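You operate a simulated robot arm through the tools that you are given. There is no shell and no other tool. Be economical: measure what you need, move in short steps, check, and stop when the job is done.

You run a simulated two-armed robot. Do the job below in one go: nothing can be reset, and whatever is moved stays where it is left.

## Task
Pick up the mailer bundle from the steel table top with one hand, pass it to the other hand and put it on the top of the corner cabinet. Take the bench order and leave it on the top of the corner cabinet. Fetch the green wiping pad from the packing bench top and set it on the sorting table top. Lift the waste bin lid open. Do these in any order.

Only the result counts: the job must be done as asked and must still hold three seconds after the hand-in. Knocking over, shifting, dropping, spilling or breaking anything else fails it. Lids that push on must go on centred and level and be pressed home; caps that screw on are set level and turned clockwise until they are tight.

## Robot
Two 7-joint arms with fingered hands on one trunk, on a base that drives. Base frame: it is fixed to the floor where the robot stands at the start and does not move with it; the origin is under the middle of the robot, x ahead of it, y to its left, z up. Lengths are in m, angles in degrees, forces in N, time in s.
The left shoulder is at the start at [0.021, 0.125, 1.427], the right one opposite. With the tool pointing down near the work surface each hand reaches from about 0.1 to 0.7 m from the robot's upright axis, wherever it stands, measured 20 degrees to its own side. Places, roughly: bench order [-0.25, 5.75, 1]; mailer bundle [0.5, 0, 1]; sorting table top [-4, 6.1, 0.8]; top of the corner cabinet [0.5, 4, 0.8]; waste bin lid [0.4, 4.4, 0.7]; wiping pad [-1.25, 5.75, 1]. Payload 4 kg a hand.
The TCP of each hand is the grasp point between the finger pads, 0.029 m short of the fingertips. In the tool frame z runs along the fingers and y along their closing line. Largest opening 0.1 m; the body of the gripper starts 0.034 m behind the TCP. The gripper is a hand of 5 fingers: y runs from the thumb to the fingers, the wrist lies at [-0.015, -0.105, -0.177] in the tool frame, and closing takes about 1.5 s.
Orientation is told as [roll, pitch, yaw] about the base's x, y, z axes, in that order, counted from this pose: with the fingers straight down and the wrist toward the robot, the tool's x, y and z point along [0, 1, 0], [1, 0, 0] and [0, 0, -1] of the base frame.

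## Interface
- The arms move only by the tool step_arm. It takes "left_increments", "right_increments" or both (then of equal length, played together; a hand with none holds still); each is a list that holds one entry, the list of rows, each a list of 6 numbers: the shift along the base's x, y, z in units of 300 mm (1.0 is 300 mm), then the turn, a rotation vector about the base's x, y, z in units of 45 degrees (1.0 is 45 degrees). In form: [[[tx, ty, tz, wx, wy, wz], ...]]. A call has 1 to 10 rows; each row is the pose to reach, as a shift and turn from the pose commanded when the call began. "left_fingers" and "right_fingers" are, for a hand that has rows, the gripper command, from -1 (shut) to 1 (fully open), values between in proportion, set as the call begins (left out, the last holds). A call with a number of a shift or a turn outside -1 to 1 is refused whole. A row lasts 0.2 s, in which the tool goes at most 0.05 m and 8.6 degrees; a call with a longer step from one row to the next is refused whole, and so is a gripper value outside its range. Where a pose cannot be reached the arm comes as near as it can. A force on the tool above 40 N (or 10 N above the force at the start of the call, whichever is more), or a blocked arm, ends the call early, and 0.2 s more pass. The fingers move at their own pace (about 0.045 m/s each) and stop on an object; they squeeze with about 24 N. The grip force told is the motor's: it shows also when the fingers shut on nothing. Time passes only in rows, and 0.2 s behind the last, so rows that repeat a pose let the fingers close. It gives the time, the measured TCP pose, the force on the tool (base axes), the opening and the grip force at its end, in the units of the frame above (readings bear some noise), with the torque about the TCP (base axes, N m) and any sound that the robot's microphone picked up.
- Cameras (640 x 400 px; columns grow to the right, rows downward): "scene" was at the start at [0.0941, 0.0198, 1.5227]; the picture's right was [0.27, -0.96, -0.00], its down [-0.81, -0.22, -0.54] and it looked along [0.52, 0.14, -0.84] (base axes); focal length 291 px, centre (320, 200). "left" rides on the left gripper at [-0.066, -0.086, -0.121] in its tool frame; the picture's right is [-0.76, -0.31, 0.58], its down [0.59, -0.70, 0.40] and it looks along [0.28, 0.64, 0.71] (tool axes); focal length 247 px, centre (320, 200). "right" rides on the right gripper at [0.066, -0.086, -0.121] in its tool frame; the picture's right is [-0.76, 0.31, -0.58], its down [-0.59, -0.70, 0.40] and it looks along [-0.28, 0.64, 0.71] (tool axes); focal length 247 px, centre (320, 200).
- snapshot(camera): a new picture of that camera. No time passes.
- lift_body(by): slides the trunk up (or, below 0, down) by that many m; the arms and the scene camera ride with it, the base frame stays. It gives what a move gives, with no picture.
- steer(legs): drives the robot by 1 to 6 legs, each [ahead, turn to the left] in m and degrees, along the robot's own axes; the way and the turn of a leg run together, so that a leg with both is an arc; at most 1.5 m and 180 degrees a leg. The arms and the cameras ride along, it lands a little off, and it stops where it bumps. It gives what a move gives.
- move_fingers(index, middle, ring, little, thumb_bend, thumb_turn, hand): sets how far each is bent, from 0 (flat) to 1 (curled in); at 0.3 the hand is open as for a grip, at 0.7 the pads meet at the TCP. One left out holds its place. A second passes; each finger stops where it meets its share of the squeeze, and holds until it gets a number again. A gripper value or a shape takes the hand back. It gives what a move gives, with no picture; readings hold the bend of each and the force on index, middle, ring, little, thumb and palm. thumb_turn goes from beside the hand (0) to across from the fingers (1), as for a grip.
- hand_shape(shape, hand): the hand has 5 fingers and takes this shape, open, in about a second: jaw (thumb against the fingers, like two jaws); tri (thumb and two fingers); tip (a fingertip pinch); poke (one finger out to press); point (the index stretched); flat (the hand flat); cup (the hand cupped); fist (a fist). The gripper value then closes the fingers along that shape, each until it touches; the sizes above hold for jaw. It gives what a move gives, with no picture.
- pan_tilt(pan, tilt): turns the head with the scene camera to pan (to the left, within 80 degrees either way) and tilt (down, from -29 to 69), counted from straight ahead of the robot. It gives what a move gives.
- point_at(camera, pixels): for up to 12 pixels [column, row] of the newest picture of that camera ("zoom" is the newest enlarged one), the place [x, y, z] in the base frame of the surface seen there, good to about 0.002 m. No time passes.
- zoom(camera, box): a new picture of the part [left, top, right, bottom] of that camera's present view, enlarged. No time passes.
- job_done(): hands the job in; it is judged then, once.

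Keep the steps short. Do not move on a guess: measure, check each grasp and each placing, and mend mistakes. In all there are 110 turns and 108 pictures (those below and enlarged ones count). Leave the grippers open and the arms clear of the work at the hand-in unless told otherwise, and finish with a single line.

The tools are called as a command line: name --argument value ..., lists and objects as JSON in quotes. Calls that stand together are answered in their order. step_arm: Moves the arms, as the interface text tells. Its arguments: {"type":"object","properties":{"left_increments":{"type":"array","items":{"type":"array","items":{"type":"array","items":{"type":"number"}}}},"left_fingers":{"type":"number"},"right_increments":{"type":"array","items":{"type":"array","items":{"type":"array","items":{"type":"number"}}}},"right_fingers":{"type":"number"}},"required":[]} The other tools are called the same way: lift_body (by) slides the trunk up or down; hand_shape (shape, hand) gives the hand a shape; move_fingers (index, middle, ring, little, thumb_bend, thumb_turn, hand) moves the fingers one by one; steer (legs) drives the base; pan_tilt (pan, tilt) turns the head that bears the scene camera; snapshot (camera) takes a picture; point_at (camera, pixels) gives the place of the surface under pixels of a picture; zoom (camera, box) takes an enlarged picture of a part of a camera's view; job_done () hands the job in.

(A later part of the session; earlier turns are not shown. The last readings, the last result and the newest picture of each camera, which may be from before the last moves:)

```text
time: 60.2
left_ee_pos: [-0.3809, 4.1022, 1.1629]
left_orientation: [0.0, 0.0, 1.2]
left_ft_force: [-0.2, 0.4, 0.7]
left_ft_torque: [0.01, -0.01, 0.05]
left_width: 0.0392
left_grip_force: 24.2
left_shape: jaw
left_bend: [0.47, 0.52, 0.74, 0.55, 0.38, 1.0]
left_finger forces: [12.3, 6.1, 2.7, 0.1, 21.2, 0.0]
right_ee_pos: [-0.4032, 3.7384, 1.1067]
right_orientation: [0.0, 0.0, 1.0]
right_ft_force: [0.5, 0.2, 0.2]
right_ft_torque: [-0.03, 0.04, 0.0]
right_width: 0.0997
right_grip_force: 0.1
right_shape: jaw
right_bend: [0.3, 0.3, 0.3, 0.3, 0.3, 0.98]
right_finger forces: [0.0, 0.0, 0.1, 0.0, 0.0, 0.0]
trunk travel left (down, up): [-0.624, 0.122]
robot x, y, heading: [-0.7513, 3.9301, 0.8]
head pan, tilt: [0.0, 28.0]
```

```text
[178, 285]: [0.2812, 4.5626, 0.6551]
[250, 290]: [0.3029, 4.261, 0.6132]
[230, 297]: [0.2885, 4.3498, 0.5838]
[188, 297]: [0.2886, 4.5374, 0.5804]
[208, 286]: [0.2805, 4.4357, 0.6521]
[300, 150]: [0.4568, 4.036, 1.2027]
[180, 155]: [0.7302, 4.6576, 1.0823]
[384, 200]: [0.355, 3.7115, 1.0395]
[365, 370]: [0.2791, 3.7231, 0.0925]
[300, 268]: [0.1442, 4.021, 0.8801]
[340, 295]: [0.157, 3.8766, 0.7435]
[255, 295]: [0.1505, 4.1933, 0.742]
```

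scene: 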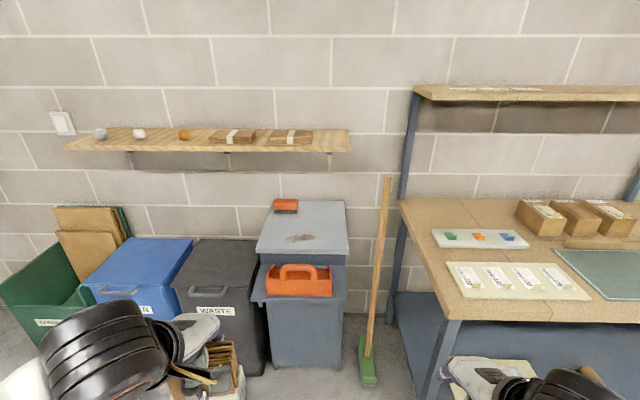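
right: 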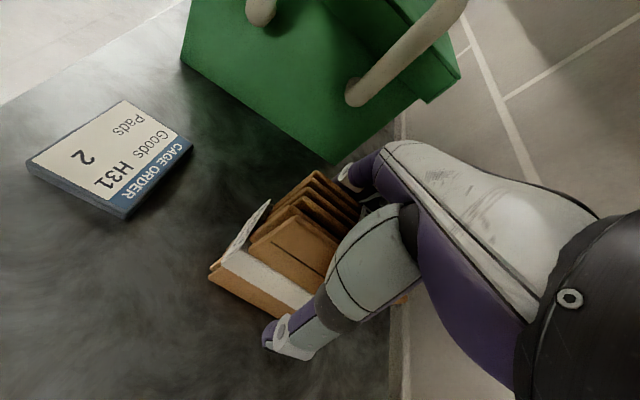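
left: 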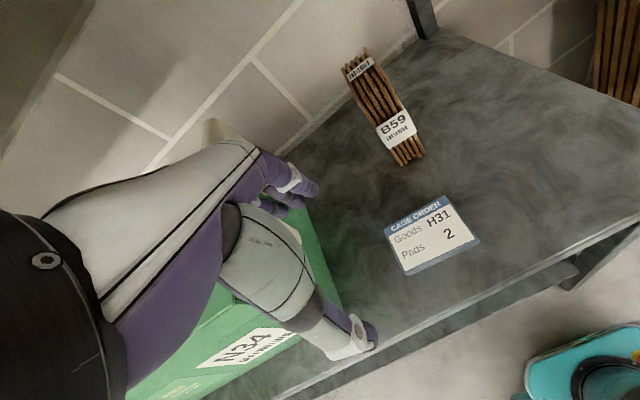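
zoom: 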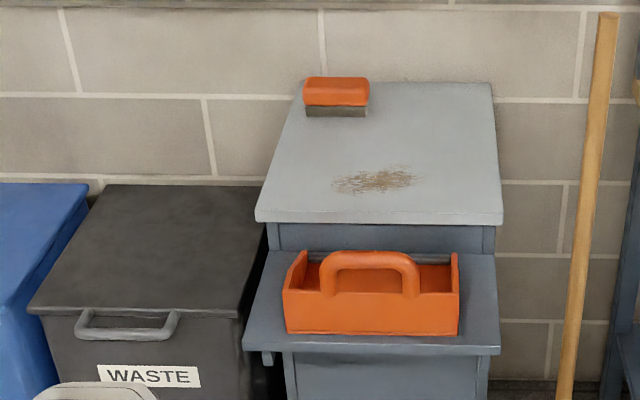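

I'll check the lower end of the held bundle for flatness.

pan_tilt --pan 25 --tilt 55

snapshot --camera "left"

snapshot --camera "scene"

```text
time: 61.1
left_ee_pos: [-0.3809, 4.1013, 1.1618]
left_orientation: [0.1, 0.1, 1.2]
left_ft_force: [0.7, -0.8, -0.8]
left_ft_torque: [-0.02, 0.0, 0.0]
left_width: 0.0392
left_grip_force: 24.5
left_shape: jaw
left_bend: [0.47, 0.52, 0.74, 0.55, 0.38, 1.0]
left_finger forces: [12.3, 6.1, 2.7, 0.2, 21.2, 0.1]
right_ee_pos: [-0.4017, 3.7368, 1.1066]
right_orientation: [0.0, 0.0, 1.0]
right_ft_force: [-1.1, 0.3, -0.1]
right_ft_torque: [0.01, -0.02, 0.02]
right_width: 0.0999
right_grip_force: 0.1
right_shape: jaw
right_bend: [0.3, 0.3, 0.3, 0.3, 0.3, 0.98]
right_finger forces: [0.0, 0.1, 0.1, 0.0, 0.0, 0.0]
trunk travel left (down, up): [-0.624, 0.122]
robot x, y, heading: [-0.7525, 3.934, 1.2]
head pan, tilt: [25.0, 55.0]
```

```text
86 pictures are left
```

left: 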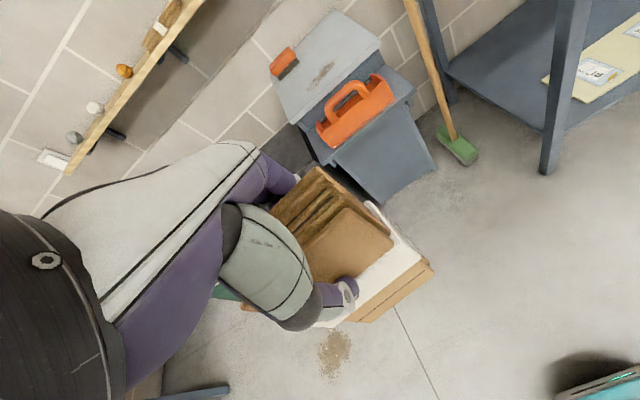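

```text
85 pictures are left
```

scene: 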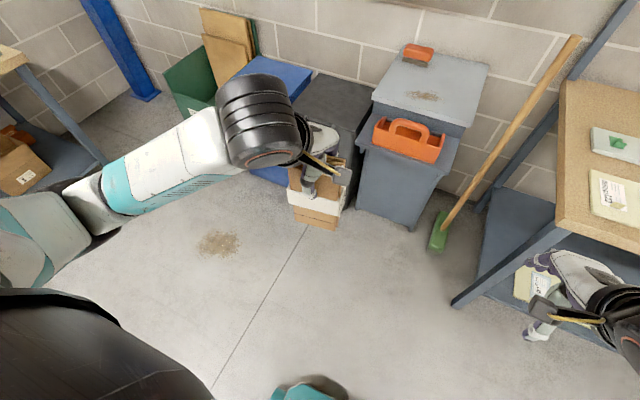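

The bundle's end looks square. I'll straighten the heading and move up to x≈−0.2.

steer --legs '[[0, -1.2], [0.55, 0]]'

pan_tilt --pan 0 --tilt 45

snapshot --camera "scene"

```text
time: 64.6
left_ee_pos: [0.1786, 4.0951, 1.162]
left_orientation: [0.0, 0.1, 0.0]
left_ft_force: [0.0, 0.3, 0.9]
left_ft_torque: [0.01, -0.03, -0.04]
left_width: 0.0394
left_grip_force: 24.4
left_shape: jaw
left_bend: [0.47, 0.52, 0.74, 0.55, 0.38, 1.0]
left_finger forces: [12.3, 6.2, 2.7, 0.1, 21.2, 0.1]
right_ee_pos: [0.1508, 3.7298, 1.1055]
right_orientation: [-0.1, 0.1, -0.2]
right_ft_force: [0.7, -0.5, -0.2]
right_ft_torque: [0.02, 0.04, 0.0]
right_width: 0.1
right_grip_force: 0.0
right_shape: jaw
right_bend: [0.3, 0.3, 0.3, 0.3, 0.3, 0.98]
right_finger forces: [0.1, 0.0, 0.0, 0.1, 0.0, 0.0]
trunk travel left (down, up): [-0.624, 0.122]
robot x, y, heading: [-0.1934, 3.932, 0.0]
head pan, tilt: [25.0, 55.0]
```

```text
time: 65.5
left_ee_pos: [0.178, 4.0953, 1.161]
left_orientation: [0.0, 0.0, -0.1]
left_ft_force: [-0.2, -0.2, -0.2]
left_ft_torque: [-0.01, 0.01, 0.03]
left_width: 0.0392
left_grip_force: 24.3
left_shape: jaw
left_bend: [0.47, 0.52, 0.74, 0.55, 0.38, 1.0]
left_finger forces: [12.3, 6.1, 2.7, 0.0, 21.2, 0.1]
right_ee_pos: [0.1508, 3.7307, 1.1061]
right_orientation: [0.0, 0.0, -0.3]
right_ft_force: [0.2, 0.6, -0.2]
right_ft_torque: [0.02, -0.01, 0.02]
right_width: 0.0997
right_grip_force: 0.1
right_shape: jaw
right_bend: [0.3, 0.3, 0.3, 0.3, 0.3, 0.98]
right_finger forces: [0.0, 0.0, 0.1, 0.1, 0.1, 0.1]
trunk travel left (down, up): [-0.624, 0.122]
robot x, y, heading: [-0.1984, 3.9355, 0.2]
head pan, tilt: [0.0, 45.0]
```

```text
84 pictures are left
```

scene: 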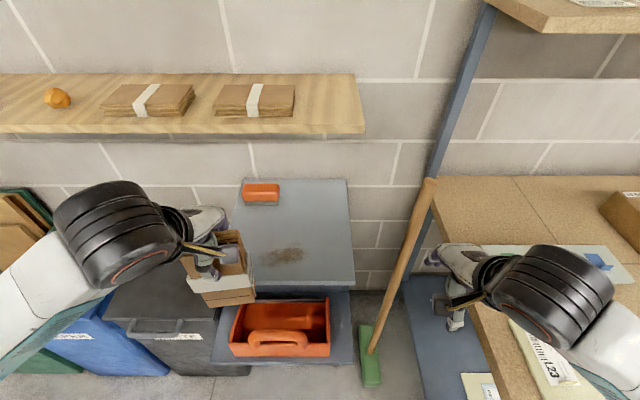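

Path: down a bit to z 1.06 (bundle bottom 0.925, over the tote), then forward and across to (0.40, 3.92).

step_arm --left_increments '[[[0, -0.08, -0.12, 0, 0, 0], [0.05, -0.16, -0.24, 0, 0, 0], [0.15, -0.26, -0.333, 0, 0, 0], [0.27, -0.35, -0.333, 0, 0, 0], [0.39, -0.44, -0.333, 0, 0, 0], [0.51, -0.53, -0.333, 0, 0, 0], [0.63, -0.583, -0.333, 0, 0, 0], [0.74, -0.583, -0.333, 0, 0, 0]]]'

snapshot --camera "scene"

```text
refused: row 3 steps farther than a row can; nothing moved
```

```text
83 pictures are left
```

scene: 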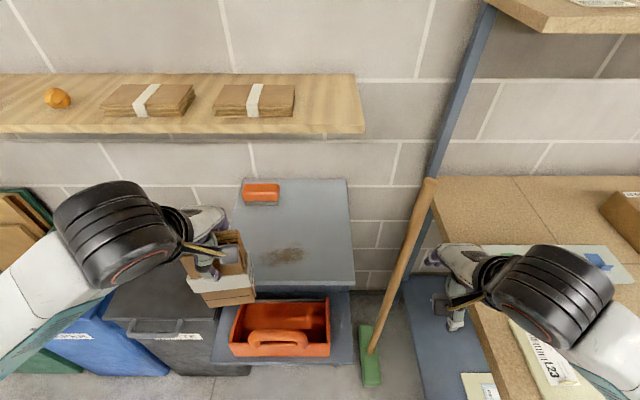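

A row was slightly too long, so I'm re-sending with shorter rows.

step_arm --left_increments '[[[0, -0.08, -0.1, 0, 0, 0], [0.04, -0.16, -0.2, 0, 0, 0], [0.1, -0.24, -0.28, 0, 0, 0], [0.2, -0.32, -0.333, 0, 0, 0], [0.31, -0.41, -0.333, 0, 0, 0], [0.42, -0.5, -0.333, 0, 0, 0], [0.53, -0.583, -0.333, 0, 0, 0], [0.64, -0.583, -0.333, 0, 0, 0], [0.74, -0.583, -0.333, 0, 0, 0]]]'

snapshot --camera "scene"

```text
time: 67.5
left_ee_pos: [0.401, 3.9192, 1.0601]
left_orientation: [0.0, 0.2, -0.1]
left_ft_force: [0.0, -0.1, 0.2]
left_ft_torque: [0.0, -0.01, -0.02]
left_width: 0.0392
left_grip_force: 23.8
left_shape: jaw
left_bend: [0.47, 0.52, 0.74, 0.55, 0.38, 1.0]
left_finger forces: [12.2, 6.2, 2.7, 0.0, 21.2, 0.1]
right_ee_pos: [0.1507, 3.7293, 1.1057]
right_orientation: [-0.1, 0.1, -0.1]
right_ft_force: [0.5, 0.3, -0.8]
right_ft_torque: [-0.01, 0.04, 0.04]
right_width: 0.0997
right_grip_force: 0.0
right_shape: jaw
right_bend: [0.3, 0.3, 0.3, 0.3, 0.3, 0.98]
right_finger forces: [0.1, 0.0, 0.0, 0.1, 0.0, 0.1]
trunk travel left (down, up): [-0.624, 0.122]
robot x, y, heading: [-0.1954, 3.9327, -0.0]
head pan, tilt: [0.0, 45.0]
```

```text
82 pictures are left
```

scene: 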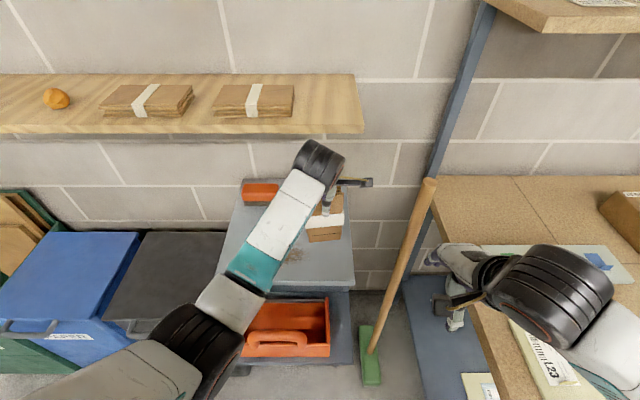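

Well placed over the top. I'll lower slowly until contact shows.

step_arm --left_increments '[[[0, 0, -0.08, 0, 0, 0], [0, 0, -0.16, 0, 0, 0], [0, 0, -0.22, 0, 0, 0], [0, 0, -0.25, 0, 0, 0], [0, 0, -0.265, 0, 0, 0], [0, 0, -0.275, 0, 0, 0]]]'

zoom --camera "scene" --box '[220, 130, 400, 300]'

```text
time: 68.9
left_ee_pos: [0.4006, 3.9196, 0.9792]
left_orientation: [-0.1, 0.3, 0.0]
left_ft_force: [1.2, 0.4, 0.1]
left_ft_torque: [0.0, 0.02, 0.02]
left_width: 0.0389
left_grip_force: 24.2
left_shape: jaw
left_bend: [0.47, 0.52, 0.74, 0.55, 0.38, 1.0]
left_finger forces: [12.2, 6.1, 2.7, 0.1, 21.1, 0.0]
right_ee_pos: [0.1506, 3.731, 1.1063]
right_orientation: [0.0, -0.1, -0.2]
right_ft_force: [-0.6, -0.1, 0.0]
right_ft_torque: [-0.02, 0.01, 0.01]
right_width: 0.0998
right_grip_force: 0.1
right_shape: jaw
right_bend: [0.3, 0.3, 0.3, 0.3, 0.3, 0.98]
right_finger forces: [0.0, 0.0, 0.0, 0.0, 0.1, 0.0]
trunk travel left (down, up): [-0.624, 0.122]
robot x, y, heading: [-0.1971, 3.9342, -0.2]
head pan, tilt: [0.0, 45.0]
```

```text
2.35 times, centred on (310, 215) of scene
```

zoom: 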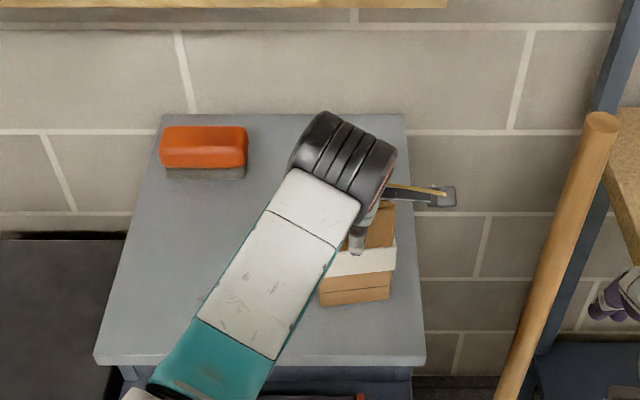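

step_arm --left_increments '[[[0, 0, -0.008, 0, 0, 0], [0, 0, -0.016, 0, 0, 0], [0, 0, -0.022, 0, 0, 0], [0, 0, -0.028, 0, 0, 0]]]'

```text
time: 69.9
left_ee_pos: [0.3992, 3.9187, 0.9748]
left_orientation: [-0.1, -0.4, -0.1]
left_ft_force: [-2.0, -1.3, 22.8]
left_ft_torque: [0.03, 0.06, -0.04]
left_width: 0.0406
left_grip_force: 24.0
left_shape: jaw
left_bend: [0.47, 0.52, 0.74, 0.55, 0.35, 0.99]
left_finger forces: [12.8, 7.9, 3.0, 0.0, 25.7, 0.1]
right_ee_pos: [0.1496, 3.7299, 1.1066]
right_orientation: [0.1, -0.1, -0.2]
right_ft_force: [0.3, 0.5, -0.6]
right_ft_torque: [0.0, -0.02, 0.0]
right_width: 0.0999
right_grip_force: 0.0
right_shape: jaw
right_bend: [0.3, 0.3, 0.3, 0.3, 0.3, 0.98]
right_finger forces: [0.0, 0.0, 0.0, 0.0, 0.0, 0.0]
trunk travel left (down, up): [-0.624, 0.122]
robot x, y, heading: [-0.1949, 3.9307, -0.1]
head pan, tilt: [0.0, 45.0]
```

Contact (22.8 N). I'll ease up 3 mm, then open and check.

step_arm --left_increments '[[[0, 0, 0.009, 0, 0, 0], [0, 0, 0.009, 0, 0, 0]]]'

step_arm --left_increments '[[[0, 0, 0, 0, 0, 0], [0, 0, 0, 0, 0, 0], [0, 0, 0, 0, 0, 0], [0, 0, 0, 0, 0, 0], [0, 0, 0, 0, 0, 0], [0, 0, 0, 0, 0, 0], [0, 0, 0, 0, 0, 0]]]' --left_fingers 1

zoom --camera "scene" --box '[220, 130, 400, 300]'

snapshot --camera "left"

```text
time: 70.5
left_ee_pos: [0.3997, 3.9197, 0.9746]
left_orientation: [0.0, -0.1, 0.0]
left_ft_force: [3.3, -3.4, 19.4]
left_ft_torque: [-0.03, -0.15, -0.09]
left_width: 0.0408
left_grip_force: 23.9
left_shape: jaw
left_bend: [0.47, 0.51, 0.74, 0.55, 0.35, 0.99]
left_finger forces: [14.3, 8.2, 3.3, 0.2, 23.8, 0.0]
right_ee_pos: [0.1499, 3.7296, 1.1071]
right_orientation: [0.0, 0.0, -0.3]
right_ft_force: [0.2, 0.5, -0.3]
right_ft_torque: [0.03, 0.0, 0.01]
right_width: 0.1
right_grip_force: 0.0
right_shape: jaw
right_bend: [0.3, 0.3, 0.3, 0.3, 0.3, 0.98]
right_finger forces: [0.0, 0.0, 0.0, 0.0, 0.0, 0.0]
trunk travel left (down, up): [-0.624, 0.122]
robot x, y, heading: [-0.1962, 3.9328, -0.2]
head pan, tilt: [0.0, 45.0]
```

```text
time: 72.1
left_ee_pos: [0.3984, 3.9195, 0.9742]
left_orientation: [0.0, 0.1, 0.0]
left_ft_force: [-0.7, -0.7, 0.0]
left_ft_torque: [0.01, -0.03, 0.0]
left_width: 0.0996
left_grip_force: 0.0
left_shape: jaw
left_bend: [0.3, 0.3, 0.3, 0.3, 0.3, 0.98]
left_finger forces: [0.0, 0.0, 0.0, 0.1, 0.0, 0.0]
right_ee_pos: [0.1505, 3.7302, 1.1059]
right_orientation: [0.0, 0.0, -0.2]
right_ft_force: [1.1, -0.2, -0.1]
right_ft_torque: [-0.01, 0.0, 0.02]
right_width: 0.0999
right_grip_force: 0.1
right_shape: jaw
right_bend: [0.3, 0.3, 0.3, 0.3, 0.3, 0.98]
right_finger forces: [0.1, 0.0, 0.1, 0.0, 0.0, 0.1]
trunk travel left (down, up): [-0.624, 0.122]
robot x, y, heading: [-0.1984, 3.9341, -0.4]
head pan, tilt: [0.0, 45.0]
```

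```text
2.35 times, centred on (310, 215) of scene
```

zoom: 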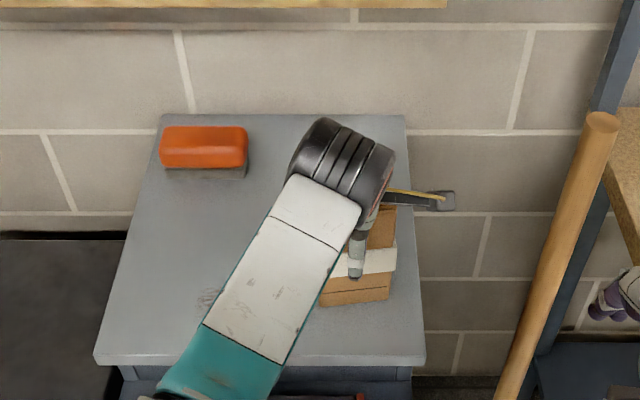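

```text
79 pictures are left
```

left: 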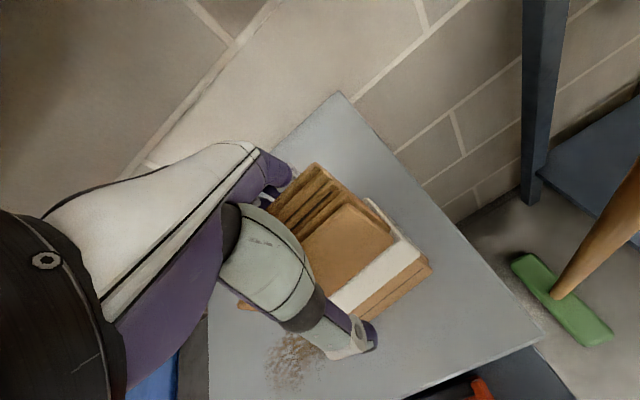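

The bundle stands on its end. I'll lift straight up 8 cm and then back off.

step_arm --left_increments '[[[0, 0, 0.06, 0, 0, 0], [0, 0, 0.13, 0, 0, 0], [0, 0, 0.2, 0, 0, 0], [0, 0, 0.27, 0, 0, 0], [-0.1, 0.08, 0.3, 0, 0, 0], [-0.2, 0.16, 0.34, 0, 0, 0], [-0.32, 0.25, 0.38, 0, 0, 0], [-0.44, 0.34, 0.42, 0, 0, 0], [-0.56, 0.43, 0.45, 0, 0, 0], [-0.65, 0.5, 0.5, 0, 0, 0]]]'

snapshot --camera "scene"

```text
time: 74.3
left_ee_pos: [0.2042, 4.0692, 1.1228]
left_orientation: [0.0, 0.1, -0.1]
left_ft_force: [0.1, -0.7, 0.2]
left_ft_torque: [-0.02, 0.0, -0.02]
left_width: 0.0998
left_grip_force: 0.1
left_shape: jaw
left_bend: [0.3, 0.3, 0.3, 0.3, 0.3, 0.98]
left_finger forces: [0.0, 0.0, 0.0, 0.0, 0.0, 0.0]
right_ee_pos: [0.1505, 3.7296, 1.1068]
right_orientation: [0.0, -0.1, -0.2]
right_ft_force: [-0.4, 0.3, 0.1]
right_ft_torque: [0.01, 0.01, -0.01]
right_width: 0.0997
right_grip_force: 0.1
right_shape: jaw
right_bend: [0.3, 0.3, 0.3, 0.3, 0.3, 0.98]
right_finger forces: [0.0, 0.0, 0.1, 0.0, 0.1, 0.0]
trunk travel left (down, up): [-0.624, 0.122]
robot x, y, heading: [-0.1944, 3.9332, 0.1]
head pan, tilt: [0.0, 45.0]
```

```text
78 pictures are left
```

scene: 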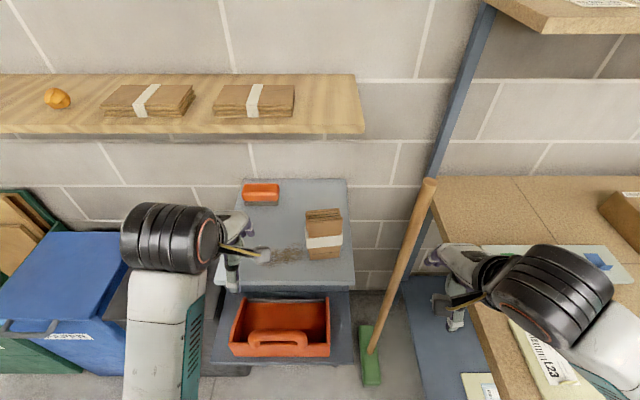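

The bundle stands freely. Next, the packing bench: back out 0.55 m and look to the left.

steer --legs '[[-0.55, 0], [0, 90]]'

pan_tilt --pan 0 --tilt 28

snapshot --camera "scene"

```text
time: 81.4
left_ee_pos: [-0.8859, 4.3324, 1.1231]
left_orientation: [0.0, 0.2, 90.3]
left_ft_force: [0.4, -0.1, 0.2]
left_ft_torque: [-0.02, -0.04, 0.02]
left_width: 0.0999
left_grip_force: 0.1
left_shape: jaw
left_bend: [0.3, 0.3, 0.3, 0.3, 0.3, 0.98]
left_finger forces: [0.0, 0.0, 0.0, 0.0, 0.1, 0.0]
right_ee_pos: [-0.5447, 4.2783, 1.1064]
right_orientation: [0.0, 0.0, 90.1]
right_ft_force: [0.1, -0.3, 0.6]
right_ft_torque: [-0.01, 0.02, -0.02]
right_width: 0.0999
right_grip_force: 0.2
right_shape: jaw
right_bend: [0.3, 0.3, 0.3, 0.3, 0.3, 0.98]
right_finger forces: [0.0, 0.0, 0.0, 0.1, 0.1, 0.0]
trunk travel left (down, up): [-0.624, 0.122]
robot x, y, heading: [-0.7462, 3.9318, 90.2]
head pan, tilt: [0.0, 45.0]
```

```text
time: 82.2
left_ee_pos: [-0.8849, 4.3323, 1.1226]
left_orientation: [0.1, 0.1, 90.2]
left_ft_force: [-0.2, 0.4, -0.1]
left_ft_torque: [-0.01, -0.02, 0.02]
left_width: 0.1
left_grip_force: 0.0
left_shape: jaw
left_bend: [0.3, 0.3, 0.3, 0.3, 0.3, 0.98]
left_finger forces: [0.0, 0.0, 0.0, 0.0, 0.0, 0.1]
right_ee_pos: [-0.5453, 4.2789, 1.1051]
right_orientation: [0.0, 0.0, 90.1]
right_ft_force: [-0.1, 0.2, 0.2]
right_ft_torque: [0.0, 0.03, -0.01]
right_width: 0.0999
right_grip_force: 0.0
right_shape: jaw
right_bend: [0.3, 0.3, 0.3, 0.3, 0.3, 0.98]
right_finger forces: [0.1, 0.1, 0.0, 0.0, 0.0, 0.0]
trunk travel left (down, up): [-0.624, 0.122]
robot x, y, heading: [-0.7463, 3.9347, 90.3]
head pan, tilt: [0.0, 28.0]
```

```text
77 pictures are left
```

scene: 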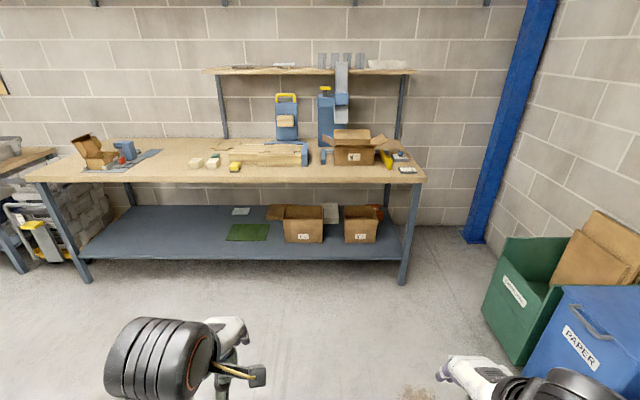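

zoom --camera "scene" --box '[180, 100, 430, 256]'

point_at --camera "scene" --pixels '[[407, 170], [400, 157], [387, 160], [355, 150], [235, 168], [213, 162], [198, 163], [420, 180], [40, 180], [300, 182], [320, 67], [410, 72]]'

```text
2.56 times, centred on (305, 178) of scene
```

zoom: 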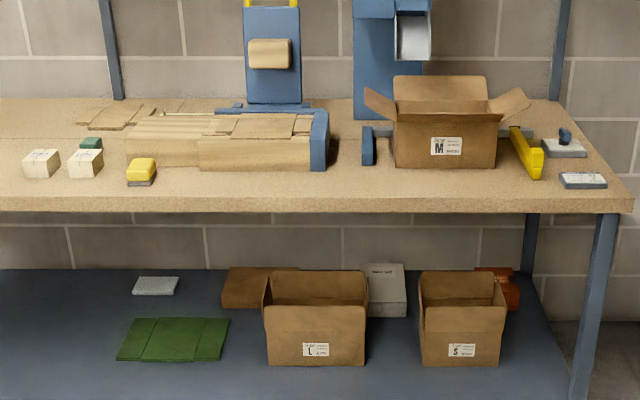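

```text
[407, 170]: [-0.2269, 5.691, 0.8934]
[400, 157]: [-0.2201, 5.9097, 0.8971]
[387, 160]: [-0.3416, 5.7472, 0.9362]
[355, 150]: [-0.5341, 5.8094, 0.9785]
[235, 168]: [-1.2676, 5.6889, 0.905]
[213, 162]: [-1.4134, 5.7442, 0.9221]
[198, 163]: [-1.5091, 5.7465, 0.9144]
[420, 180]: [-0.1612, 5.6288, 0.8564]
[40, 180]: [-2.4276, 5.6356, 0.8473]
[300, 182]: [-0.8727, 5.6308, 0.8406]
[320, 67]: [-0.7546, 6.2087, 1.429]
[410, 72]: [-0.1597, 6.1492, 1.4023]
```

The order card is at (−0.227, 5.69, 0.893). Coloured pads sit around (−1.27…−1.5, 5.7). I'll check where the floor spill is before driving.

point_at --camera "scene" --pixels '[[415, 392], [405, 388], [500, 350], [525, 360]]'

point_at --camera "zoom" --pixels '[[92, 143], [87, 160], [141, 168], [583, 180], [563, 146], [540, 165]]'

```text
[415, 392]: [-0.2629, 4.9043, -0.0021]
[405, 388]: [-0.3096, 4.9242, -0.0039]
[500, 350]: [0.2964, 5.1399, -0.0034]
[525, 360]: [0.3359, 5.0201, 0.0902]
```

```text
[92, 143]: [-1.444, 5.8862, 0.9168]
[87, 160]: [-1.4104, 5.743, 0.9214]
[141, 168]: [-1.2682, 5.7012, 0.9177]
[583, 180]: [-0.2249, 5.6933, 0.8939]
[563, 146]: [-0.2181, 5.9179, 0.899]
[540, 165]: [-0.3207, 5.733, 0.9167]
```

The stain is at about (−0.27, 4.9). I'll drive to about (−0.5, 5.14), left of it, facing the bench.

steer --legs '[[0, -11.8], [1.22, 0], [0, 11.5]]'

pan_tilt --pan -25 --tilt 48

snapshot --camera "scene"

```text
time: 89.8
left_ee_pos: [-0.6286, 5.5129, 1.1229]
left_orientation: [0.0, 0.2, 89.1]
left_ft_force: [0.7, 0.2, -0.2]
left_ft_torque: [0.02, -0.02, 0.03]
left_width: 0.1002
left_grip_force: 0.1
left_shape: jaw
left_bend: [0.3, 0.3, 0.3, 0.3, 0.3, 0.98]
left_finger forces: [0.1, 0.0, 0.1, 0.1, 0.0, 0.1]
right_ee_pos: [-0.2907, 5.4527, 1.1063]
right_orientation: [0.1, 0.1, 88.9]
right_ft_force: [0.2, 0.5, -0.2]
right_ft_torque: [-0.01, 0.01, -0.02]
right_width: 0.0996
right_grip_force: 0.1
right_shape: jaw
right_bend: [0.3, 0.3, 0.3, 0.3, 0.3, 0.98]
right_finger forces: [0.1, 0.1, 0.1, 0.0, 0.1, 0.0]
trunk travel left (down, up): [-0.624, 0.122]
robot x, y, heading: [-0.499, 5.1091, 88.9]
head pan, tilt: [0.0, 28.0]
```

```text
time: 90.7
left_ee_pos: [-0.6291, 5.5135, 1.122]
left_orientation: [0.1, 0.1, 89.1]
left_ft_force: [0.1, -0.6, -0.1]
left_ft_torque: [0.01, -0.01, -0.01]
left_width: 0.0999
left_grip_force: 0.0
left_shape: jaw
left_bend: [0.3, 0.3, 0.3, 0.3, 0.3, 0.98]
left_finger forces: [0.0, 0.1, 0.0, 0.0, 0.1, 0.1]
right_ee_pos: [-0.2905, 5.4543, 1.107]
right_orientation: [0.0, 0.1, 88.9]
right_ft_force: [-0.2, -0.2, 0.5]
right_ft_torque: [0.0, 0.06, 0.01]
right_width: 0.0998
right_grip_force: 0.1
right_shape: jaw
right_bend: [0.3, 0.3, 0.3, 0.3, 0.3, 0.98]
right_finger forces: [0.0, 0.1, 0.0, 0.1, 0.1, 0.0]
trunk travel left (down, up): [-0.624, 0.122]
robot x, y, heading: [-0.4998, 5.1128, 89.1]
head pan, tilt: [-25.0, 48.0]
```

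```text
75 pictures are left
```

scene: 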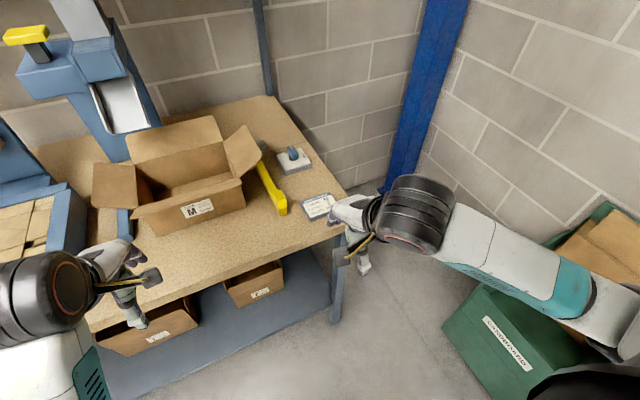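

zoom --camera "scene" --box '[230, 130, 390, 240]'

snapshot --camera "right"

```text
3.64 times, centred on (310, 185) of scene
```

zoom: 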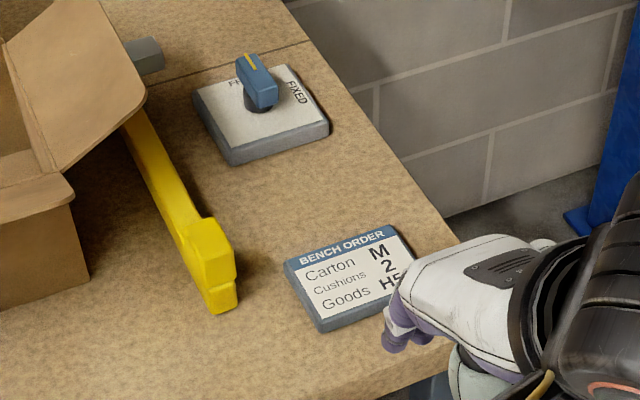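

```text
73 pictures are left
```

right: 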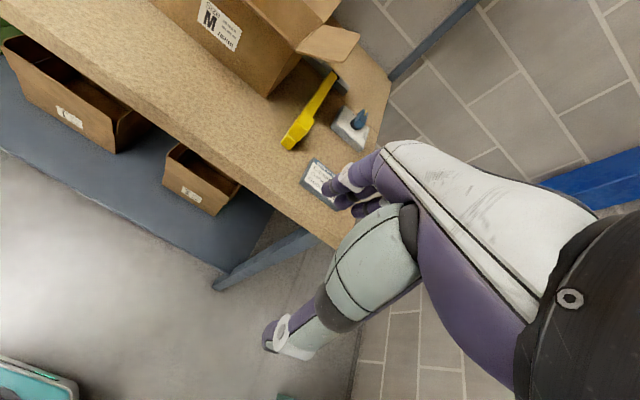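

point_at --camera "zoom" --pixels '[[290, 266], [385, 230], [410, 262], [318, 322], [350, 275], [260, 300], [330, 345], [400, 225], [225, 250], [215, 300], [430, 240], [250, 380]]'

```text
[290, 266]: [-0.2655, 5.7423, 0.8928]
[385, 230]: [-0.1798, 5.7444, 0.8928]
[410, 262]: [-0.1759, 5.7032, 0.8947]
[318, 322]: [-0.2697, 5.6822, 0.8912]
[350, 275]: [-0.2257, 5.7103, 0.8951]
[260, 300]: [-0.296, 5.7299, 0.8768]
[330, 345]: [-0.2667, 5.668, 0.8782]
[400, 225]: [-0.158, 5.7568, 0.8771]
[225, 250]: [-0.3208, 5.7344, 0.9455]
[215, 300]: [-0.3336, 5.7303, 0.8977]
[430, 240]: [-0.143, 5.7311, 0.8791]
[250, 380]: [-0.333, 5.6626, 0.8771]
```

The card is 0.092 × 0.07 × 0.017, centre (−0.222, 5.710), on a bench top at z 0.877. The right hand will close on it front-to-back. First I'll hover above at z 0.98.

step_arm --right_increments '[[[0.03, 0.1, -0.03, 0, 0, 0], [0.06, 0.21, -0.08, 0, 0, 0], [0.09, 0.32, -0.13, 0, 0, 0.01], [0.12, 0.43, -0.18, 0, 0, 0.02], [0.15, 0.54, -0.23, 0, 0, 0.02], [0.18, 0.65, -0.28, 0, 0, 0.02], [0.21, 0.76, -0.35, 0, 0, 0.02], [0.228, 0.85, -0.42, 0, 0, 0.02]]]'

snapshot --camera "scene"

snapshot --camera "right"

```text
time: 92.5
left_ee_pos: [-0.6276, 5.5144, 1.1219]
left_orientation: [0.0, 0.2, 89.1]
left_ft_force: [0.4, -0.8, 0.2]
left_ft_torque: [0.03, -0.01, 0.03]
left_width: 0.0999
left_grip_force: 0.0
left_shape: jaw
left_bend: [0.3, 0.3, 0.3, 0.3, 0.3, 0.98]
left_finger forces: [0.1, 0.0, 0.0, 0.1, 0.0, 0.0]
right_ee_pos: [-0.2216, 5.7079, 0.9797]
right_orientation: [-0.1, 0.1, 89.9]
right_ft_force: [0.0, 0.1, -0.8]
right_ft_torque: [-0.01, -0.02, -0.04]
right_width: 0.1
right_grip_force: 0.1
right_shape: jaw
right_bend: [0.3, 0.3, 0.3, 0.3, 0.3, 0.98]
right_finger forces: [0.0, 0.0, 0.1, 0.0, 0.1, 0.0]
trunk travel left (down, up): [-0.624, 0.122]
robot x, y, heading: [-0.4936, 5.1091, 89.6]
head pan, tilt: [-25.0, 48.0]
```

```text
72 pictures are left
```

scene: 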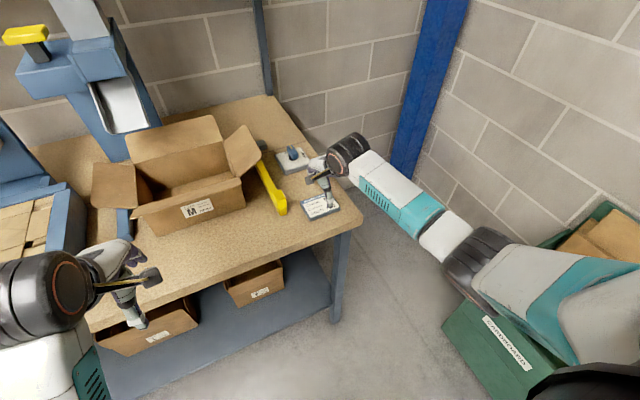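

```text
71 pictures are left
```

right: 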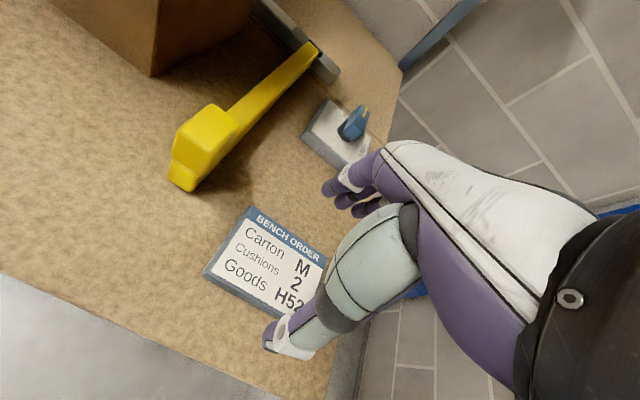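

Lined up over the card. I'll descend to z≈0.912.

step_arm --right_increments '[[[0, 0.007, -0.08, 0, 0, 0], [0, 0.007, -0.14, 0, 0, 0], [0, 0.007, -0.19, 0, 0, 0], [0, 0.007, -0.225, 0, 0, 0]]]'

snapshot --camera "right"

zoom --camera "scene" --box '[250, 110, 410, 240]'

```text
time: 93.5
left_ee_pos: [-0.6287, 5.5129, 1.1216]
left_orientation: [0.0, 0.1, 89.1]
left_ft_force: [-1.0, 0.4, -1.0]
left_ft_torque: [0.0, 0.02, -0.01]
left_width: 0.1
left_grip_force: 0.2
left_shape: jaw
left_bend: [0.3, 0.3, 0.3, 0.3, 0.3, 0.98]
left_finger forces: [0.0, 0.1, 0.1, 0.0, 0.0, 0.0]
right_ee_pos: [-0.2211, 5.7106, 0.9134]
right_orientation: [-0.1, -0.1, 89.9]
right_ft_force: [0.4, 0.2, -0.8]
right_ft_torque: [-0.01, 0.01, 0.02]
right_width: 0.0999
right_grip_force: 0.0
right_shape: jaw
right_bend: [0.3, 0.3, 0.3, 0.3, 0.3, 0.98]
right_finger forces: [0.0, 0.1, 0.0, 0.1, 0.1, 0.1]
trunk travel left (down, up): [-0.624, 0.122]
robot x, y, heading: [-0.5008, 5.11, 89.3]
head pan, tilt: [-25.0, 48.0]
```

```text
70 pictures are left
```

right: 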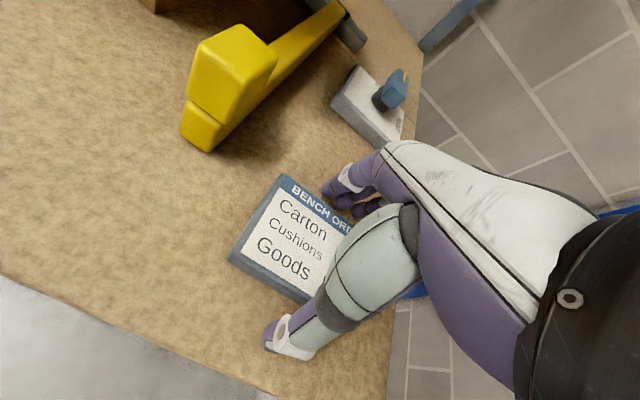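

```text
3.08 times, centred on (330, 175) of scene
```

zoom: 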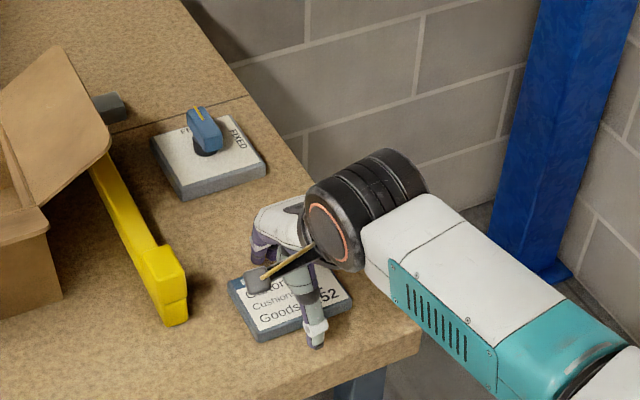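

Thumb in front, fingers behind. I'll go 3 mm lower and close.

step_arm --right_increments '[[[0, 0, -0.01, 0, 0, 0], [0, 0, -0.01, 0, 0, 0], [0, 0, -0.01, 0, 0, 0], [0, 0, -0.01, 0, 0, 0], [0, 0, -0.01, 0, 0, 0], [0, 0, -0.01, 0, 0, 0], [0, 0, -0.01, 0, 0, 0]]]' --right_fingers -1

snapshot --camera "right"

```text
time: 95.1
left_ee_pos: [-0.6294, 5.5132, 1.1228]
left_orientation: [0.0, 0.0, 89.2]
left_ft_force: [0.5, 0.0, -0.6]
left_ft_torque: [-0.03, -0.03, 0.01]
left_width: 0.0998
left_grip_force: 0.1
left_shape: jaw
left_bend: [0.3, 0.3, 0.3, 0.3, 0.3, 0.98]
left_finger forces: [0.1, 0.0, 0.1, 0.0, 0.0, 0.0]
right_ee_pos: [-0.2218, 5.7104, 0.91]
right_orientation: [0.0, 0.0, 89.8]
right_ft_force: [-0.1, 0.4, 4.2]
right_ft_torque: [-0.25, -0.01, 0.03]
right_width: 0.0697
right_grip_force: 24.1
right_shape: jaw
right_bend: [0.4, 0.39, 0.73, 0.49, 0.3, 0.98]
right_finger forces: [12.6, 6.1, 2.8, 0.0, 25.2, 0.0]
trunk travel left (down, up): [-0.624, 0.122]
robot x, y, heading: [-0.496, 5.1117, 89.1]
head pan, tilt: [-25.0, 48.0]
```

```text
68 pictures are left
```

right: 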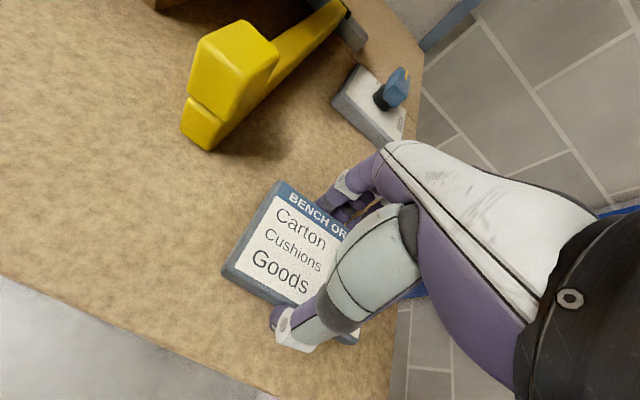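

Gripped at width 0.070 with 24 N. Lifting it.

step_arm --right_increments '[[[0, 0, 0.04, 0, 0, 0], [0, 0, 0.1, 0, 0, 0], [0, 0, 0.2, 0, 0, 0], [0, 0, 0.32, 0, 0, 0], [0, -0.05, 0.45, 0, 0, 0]]]'

snapshot --camera "right"

```text
time: 96.3
left_ee_pos: [-0.6287, 5.5124, 1.1223]
left_orientation: [0.0, 0.1, 89.1]
left_ft_force: [0.5, -0.3, 0.2]
left_ft_torque: [-0.03, 0.0, 0.01]
left_width: 0.0999
left_grip_force: 0.2
left_shape: jaw
left_bend: [0.3, 0.3, 0.3, 0.3, 0.3, 0.98]
left_finger forces: [0.1, 0.0, 0.1, 0.1, 0.0, 0.0]
right_ee_pos: [-0.2217, 5.6953, 1.0433]
right_orientation: [0.1, 0.1, 89.7]
right_ft_force: [0.8, 0.3, -0.4]
right_ft_torque: [0.03, 0.03, 0.01]
right_width: 0.0695
right_grip_force: 24.7
right_shape: jaw
right_bend: [0.4, 0.39, 0.73, 0.49, 0.3, 0.98]
right_finger forces: [13.3, 6.0, 2.8, 0.0, 22.1, 0.0]
trunk travel left (down, up): [-0.624, 0.122]
robot x, y, heading: [-0.4956, 5.1077, 89.2]
head pan, tilt: [-25.0, 48.0]
```

```text
67 pictures are left
```

right: 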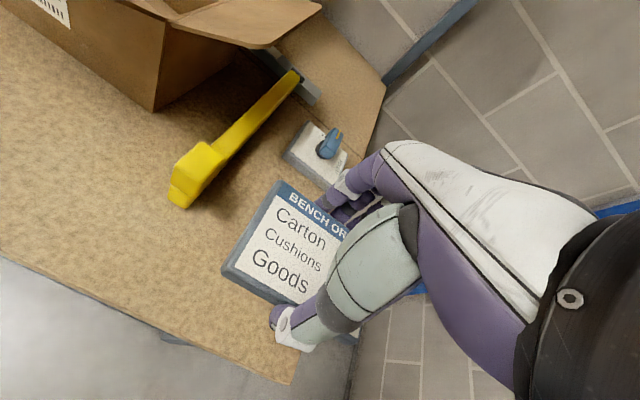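

The card is held. I'll tuck the right arm back.

step_arm --right_increments '[[[-0.03, -0.1, 0.08, 0, 0, 0], [-0.07, -0.22, 0.14, 0, 0, 0], [-0.11, -0.34, 0.2, 0, 0, 0], [-0.15, -0.46, 0.26, 0, 0, 0], [-0.2, -0.57, 0.32, 0, 0, 0], [-0.25, -0.66, 0.35, 0, 0, 0]]]'

steer --legs '[[0, -14.2], [-0.95, 0], [0, -75]]'

pan_tilt --pan 0 --tilt 35

snapshot --camera "scene"

```text
time: 97.7
left_ee_pos: [-0.6296, 5.5124, 1.1223]
left_orientation: [0.0, 0.1, 89.1]
left_ft_force: [-0.2, 0.5, -0.2]
left_ft_torque: [0.02, -0.03, 0.02]
left_width: 0.0999
left_grip_force: 0.0
left_shape: jaw
left_bend: [0.3, 0.3, 0.3, 0.3, 0.3, 0.98]
left_finger forces: [0.1, 0.0, 0.0, 0.0, 0.1, 0.0]
right_ee_pos: [-0.2998, 5.4973, 1.1496]
right_orientation: [-0.1, 0.1, 89.7]
right_ft_force: [-0.1, -0.7, -0.6]
right_ft_torque: [0.01, 0.0, 0.0]
right_width: 0.0695
right_grip_force: 24.1
right_shape: jaw
right_bend: [0.4, 0.39, 0.73, 0.49, 0.3, 0.98]
right_finger forces: [13.2, 6.0, 2.8, 0.1, 22.0, 0.0]
trunk travel left (down, up): [-0.624, 0.122]
robot x, y, heading: [-0.4992, 5.1088, 89.0]
head pan, tilt: [-25.0, 48.0]
```

```text
time: 106.8
left_ee_pos: [-0.3426, 4.3365, 1.1218]
left_orientation: [0.0, 0.1, 1.1]
left_ft_force: [0.1, 0.1, 0.6]
left_ft_torque: [0.03, -0.05, 0.01]
left_width: 0.1
left_grip_force: 0.2
left_shape: jaw
left_bend: [0.3, 0.3, 0.3, 0.3, 0.3, 0.98]
left_finger forces: [0.1, 0.0, 0.0, 0.0, 0.0, 0.0]
right_ee_pos: [-0.3455, 4.0038, 1.1494]
right_orientation: [0.1, 0.1, 1.8]
right_ft_force: [0.1, 0.3, -0.9]
right_ft_torque: [0.0, -0.02, 0.01]
right_width: 0.0695
right_grip_force: 24.0
right_shape: jaw
right_bend: [0.4, 0.39, 0.73, 0.49, 0.31, 0.98]
right_finger forces: [13.2, 5.9, 2.8, 0.1, 21.9, 0.1]
trunk travel left (down, up): [-0.624, 0.122]
robot x, y, heading: [-0.7445, 4.1917, 1.0]
head pan, tilt: [-25.0, 48.0]
```

```text
time: 107.7
left_ee_pos: [-0.3439, 4.3353, 1.1221]
left_orientation: [0.0, 0.2, 0.9]
left_ft_force: [0.4, -0.1, 0.3]
left_ft_torque: [-0.02, 0.0, 0.01]
left_width: 0.1
left_grip_force: 0.1
left_shape: jaw
left_bend: [0.3, 0.3, 0.3, 0.3, 0.3, 0.98]
left_finger forces: [0.0, 0.0, 0.1, 0.1, 0.0, 0.0]
right_ee_pos: [-0.3469, 4.005, 1.15]
right_orientation: [0.0, 0.1, 1.7]
right_ft_force: [-0.5, 0.5, -0.7]
right_ft_torque: [0.0, 0.0, 0.06]
right_width: 0.0693
right_grip_force: 23.9
right_shape: jaw
right_bend: [0.4, 0.39, 0.73, 0.49, 0.31, 0.98]
right_finger forces: [13.2, 5.8, 2.6, 0.0, 21.8, 0.1]
trunk travel left (down, up): [-0.624, 0.122]
robot x, y, heading: [-0.7393, 4.1942, 1.1]
head pan, tilt: [0.0, 35.0]
```

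```text
66 pictures are left
```

scene: 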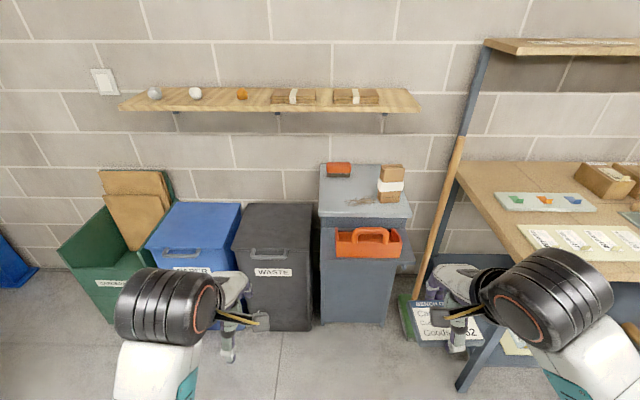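

I'll drive forward to x≈−0.2.

steer --legs '[[0.54, -1]]'

pan_tilt --pan 0 --tilt 48

snapshot --camera "scene"

point_at --camera "scene" --pixels '[[320, 200], [340, 210]]'

```text
time: 110.8
left_ee_pos: [0.1966, 4.3357, 1.1224]
left_orientation: [0.1, 0.1, 0.2]
left_ft_force: [-0.2, -0.3, -0.1]
left_ft_torque: [0.0, 0.02, -0.01]
left_width: 0.1
left_grip_force: 0.1
left_shape: jaw
left_bend: [0.3, 0.3, 0.3, 0.3, 0.3, 0.98]
left_finger forces: [0.0, 0.0, 0.0, 0.0, 0.0, 0.0]
right_ee_pos: [0.1879, 4.0049, 1.1492]
right_orientation: [0.2, 0.1, 0.9]
right_ft_force: [-0.5, -0.4, -0.5]
right_ft_torque: [0.01, 0.0, 0.0]
right_width: 0.0696
right_grip_force: 24.5
right_shape: jaw
right_bend: [0.4, 0.39, 0.73, 0.49, 0.31, 0.98]
right_finger forces: [13.3, 5.9, 2.8, 0.1, 21.8, 0.1]
trunk travel left (down, up): [-0.624, 0.122]
robot x, y, heading: [-0.2043, 4.1932, 0.6]
head pan, tilt: [0.0, 35.0]
```

```text
time: 111.6
left_ee_pos: [0.1947, 4.3355, 1.1223]
left_orientation: [0.0, 0.1, 0.2]
left_ft_force: [-0.7, 0.3, -0.2]
left_ft_torque: [-0.04, 0.0, 0.0]
left_width: 0.1
left_grip_force: 0.0
left_shape: jaw
left_bend: [0.3, 0.3, 0.3, 0.3, 0.3, 0.98]
left_finger forces: [0.0, 0.1, 0.0, 0.0, 0.0, 0.0]
right_ee_pos: [0.1874, 4.0059, 1.1499]
right_orientation: [0.0, 0.1, 0.8]
right_ft_force: [-0.6, -1.1, -0.7]
right_ft_torque: [0.01, 0.0, 0.02]
right_width: 0.0692
right_grip_force: 24.2
right_shape: jaw
right_bend: [0.4, 0.39, 0.73, 0.49, 0.31, 0.98]
right_finger forces: [13.3, 5.9, 2.8, 0.0, 21.9, 0.0]
trunk travel left (down, up): [-0.624, 0.122]
robot x, y, heading: [-0.2052, 4.2012, 0.4]
head pan, tilt: [0.0, 48.0]
```

```text
65 pictures are left
```

scene: 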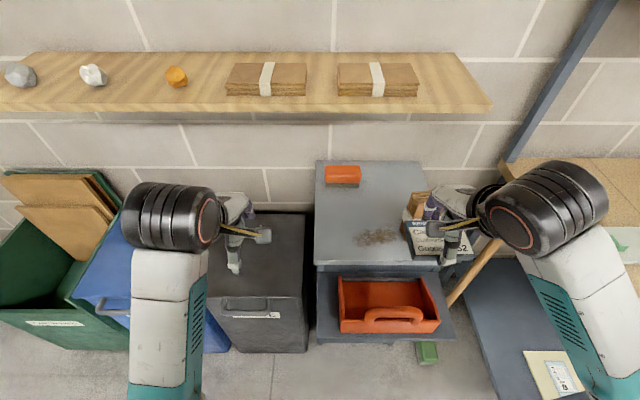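

```text
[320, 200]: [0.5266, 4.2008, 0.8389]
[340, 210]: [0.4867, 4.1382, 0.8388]
```

Measuring the brush, the stain and the bundle, to choose a free spot for the order.

point_at --camera "scene" --pixels '[[355, 238], [403, 236], [380, 229], [380, 244], [327, 184], [358, 184], [343, 187], [405, 210], [406, 250], [318, 262], [340, 262], [345, 255]]'

```text
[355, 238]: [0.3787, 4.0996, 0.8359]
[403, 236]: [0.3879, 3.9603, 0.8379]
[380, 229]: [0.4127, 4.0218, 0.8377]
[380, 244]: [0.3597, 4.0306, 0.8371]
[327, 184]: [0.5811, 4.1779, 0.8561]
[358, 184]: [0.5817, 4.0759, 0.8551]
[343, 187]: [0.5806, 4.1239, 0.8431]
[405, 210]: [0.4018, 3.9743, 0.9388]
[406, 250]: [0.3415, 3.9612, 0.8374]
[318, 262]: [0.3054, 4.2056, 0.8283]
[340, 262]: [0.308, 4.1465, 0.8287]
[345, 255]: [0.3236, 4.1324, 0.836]
```

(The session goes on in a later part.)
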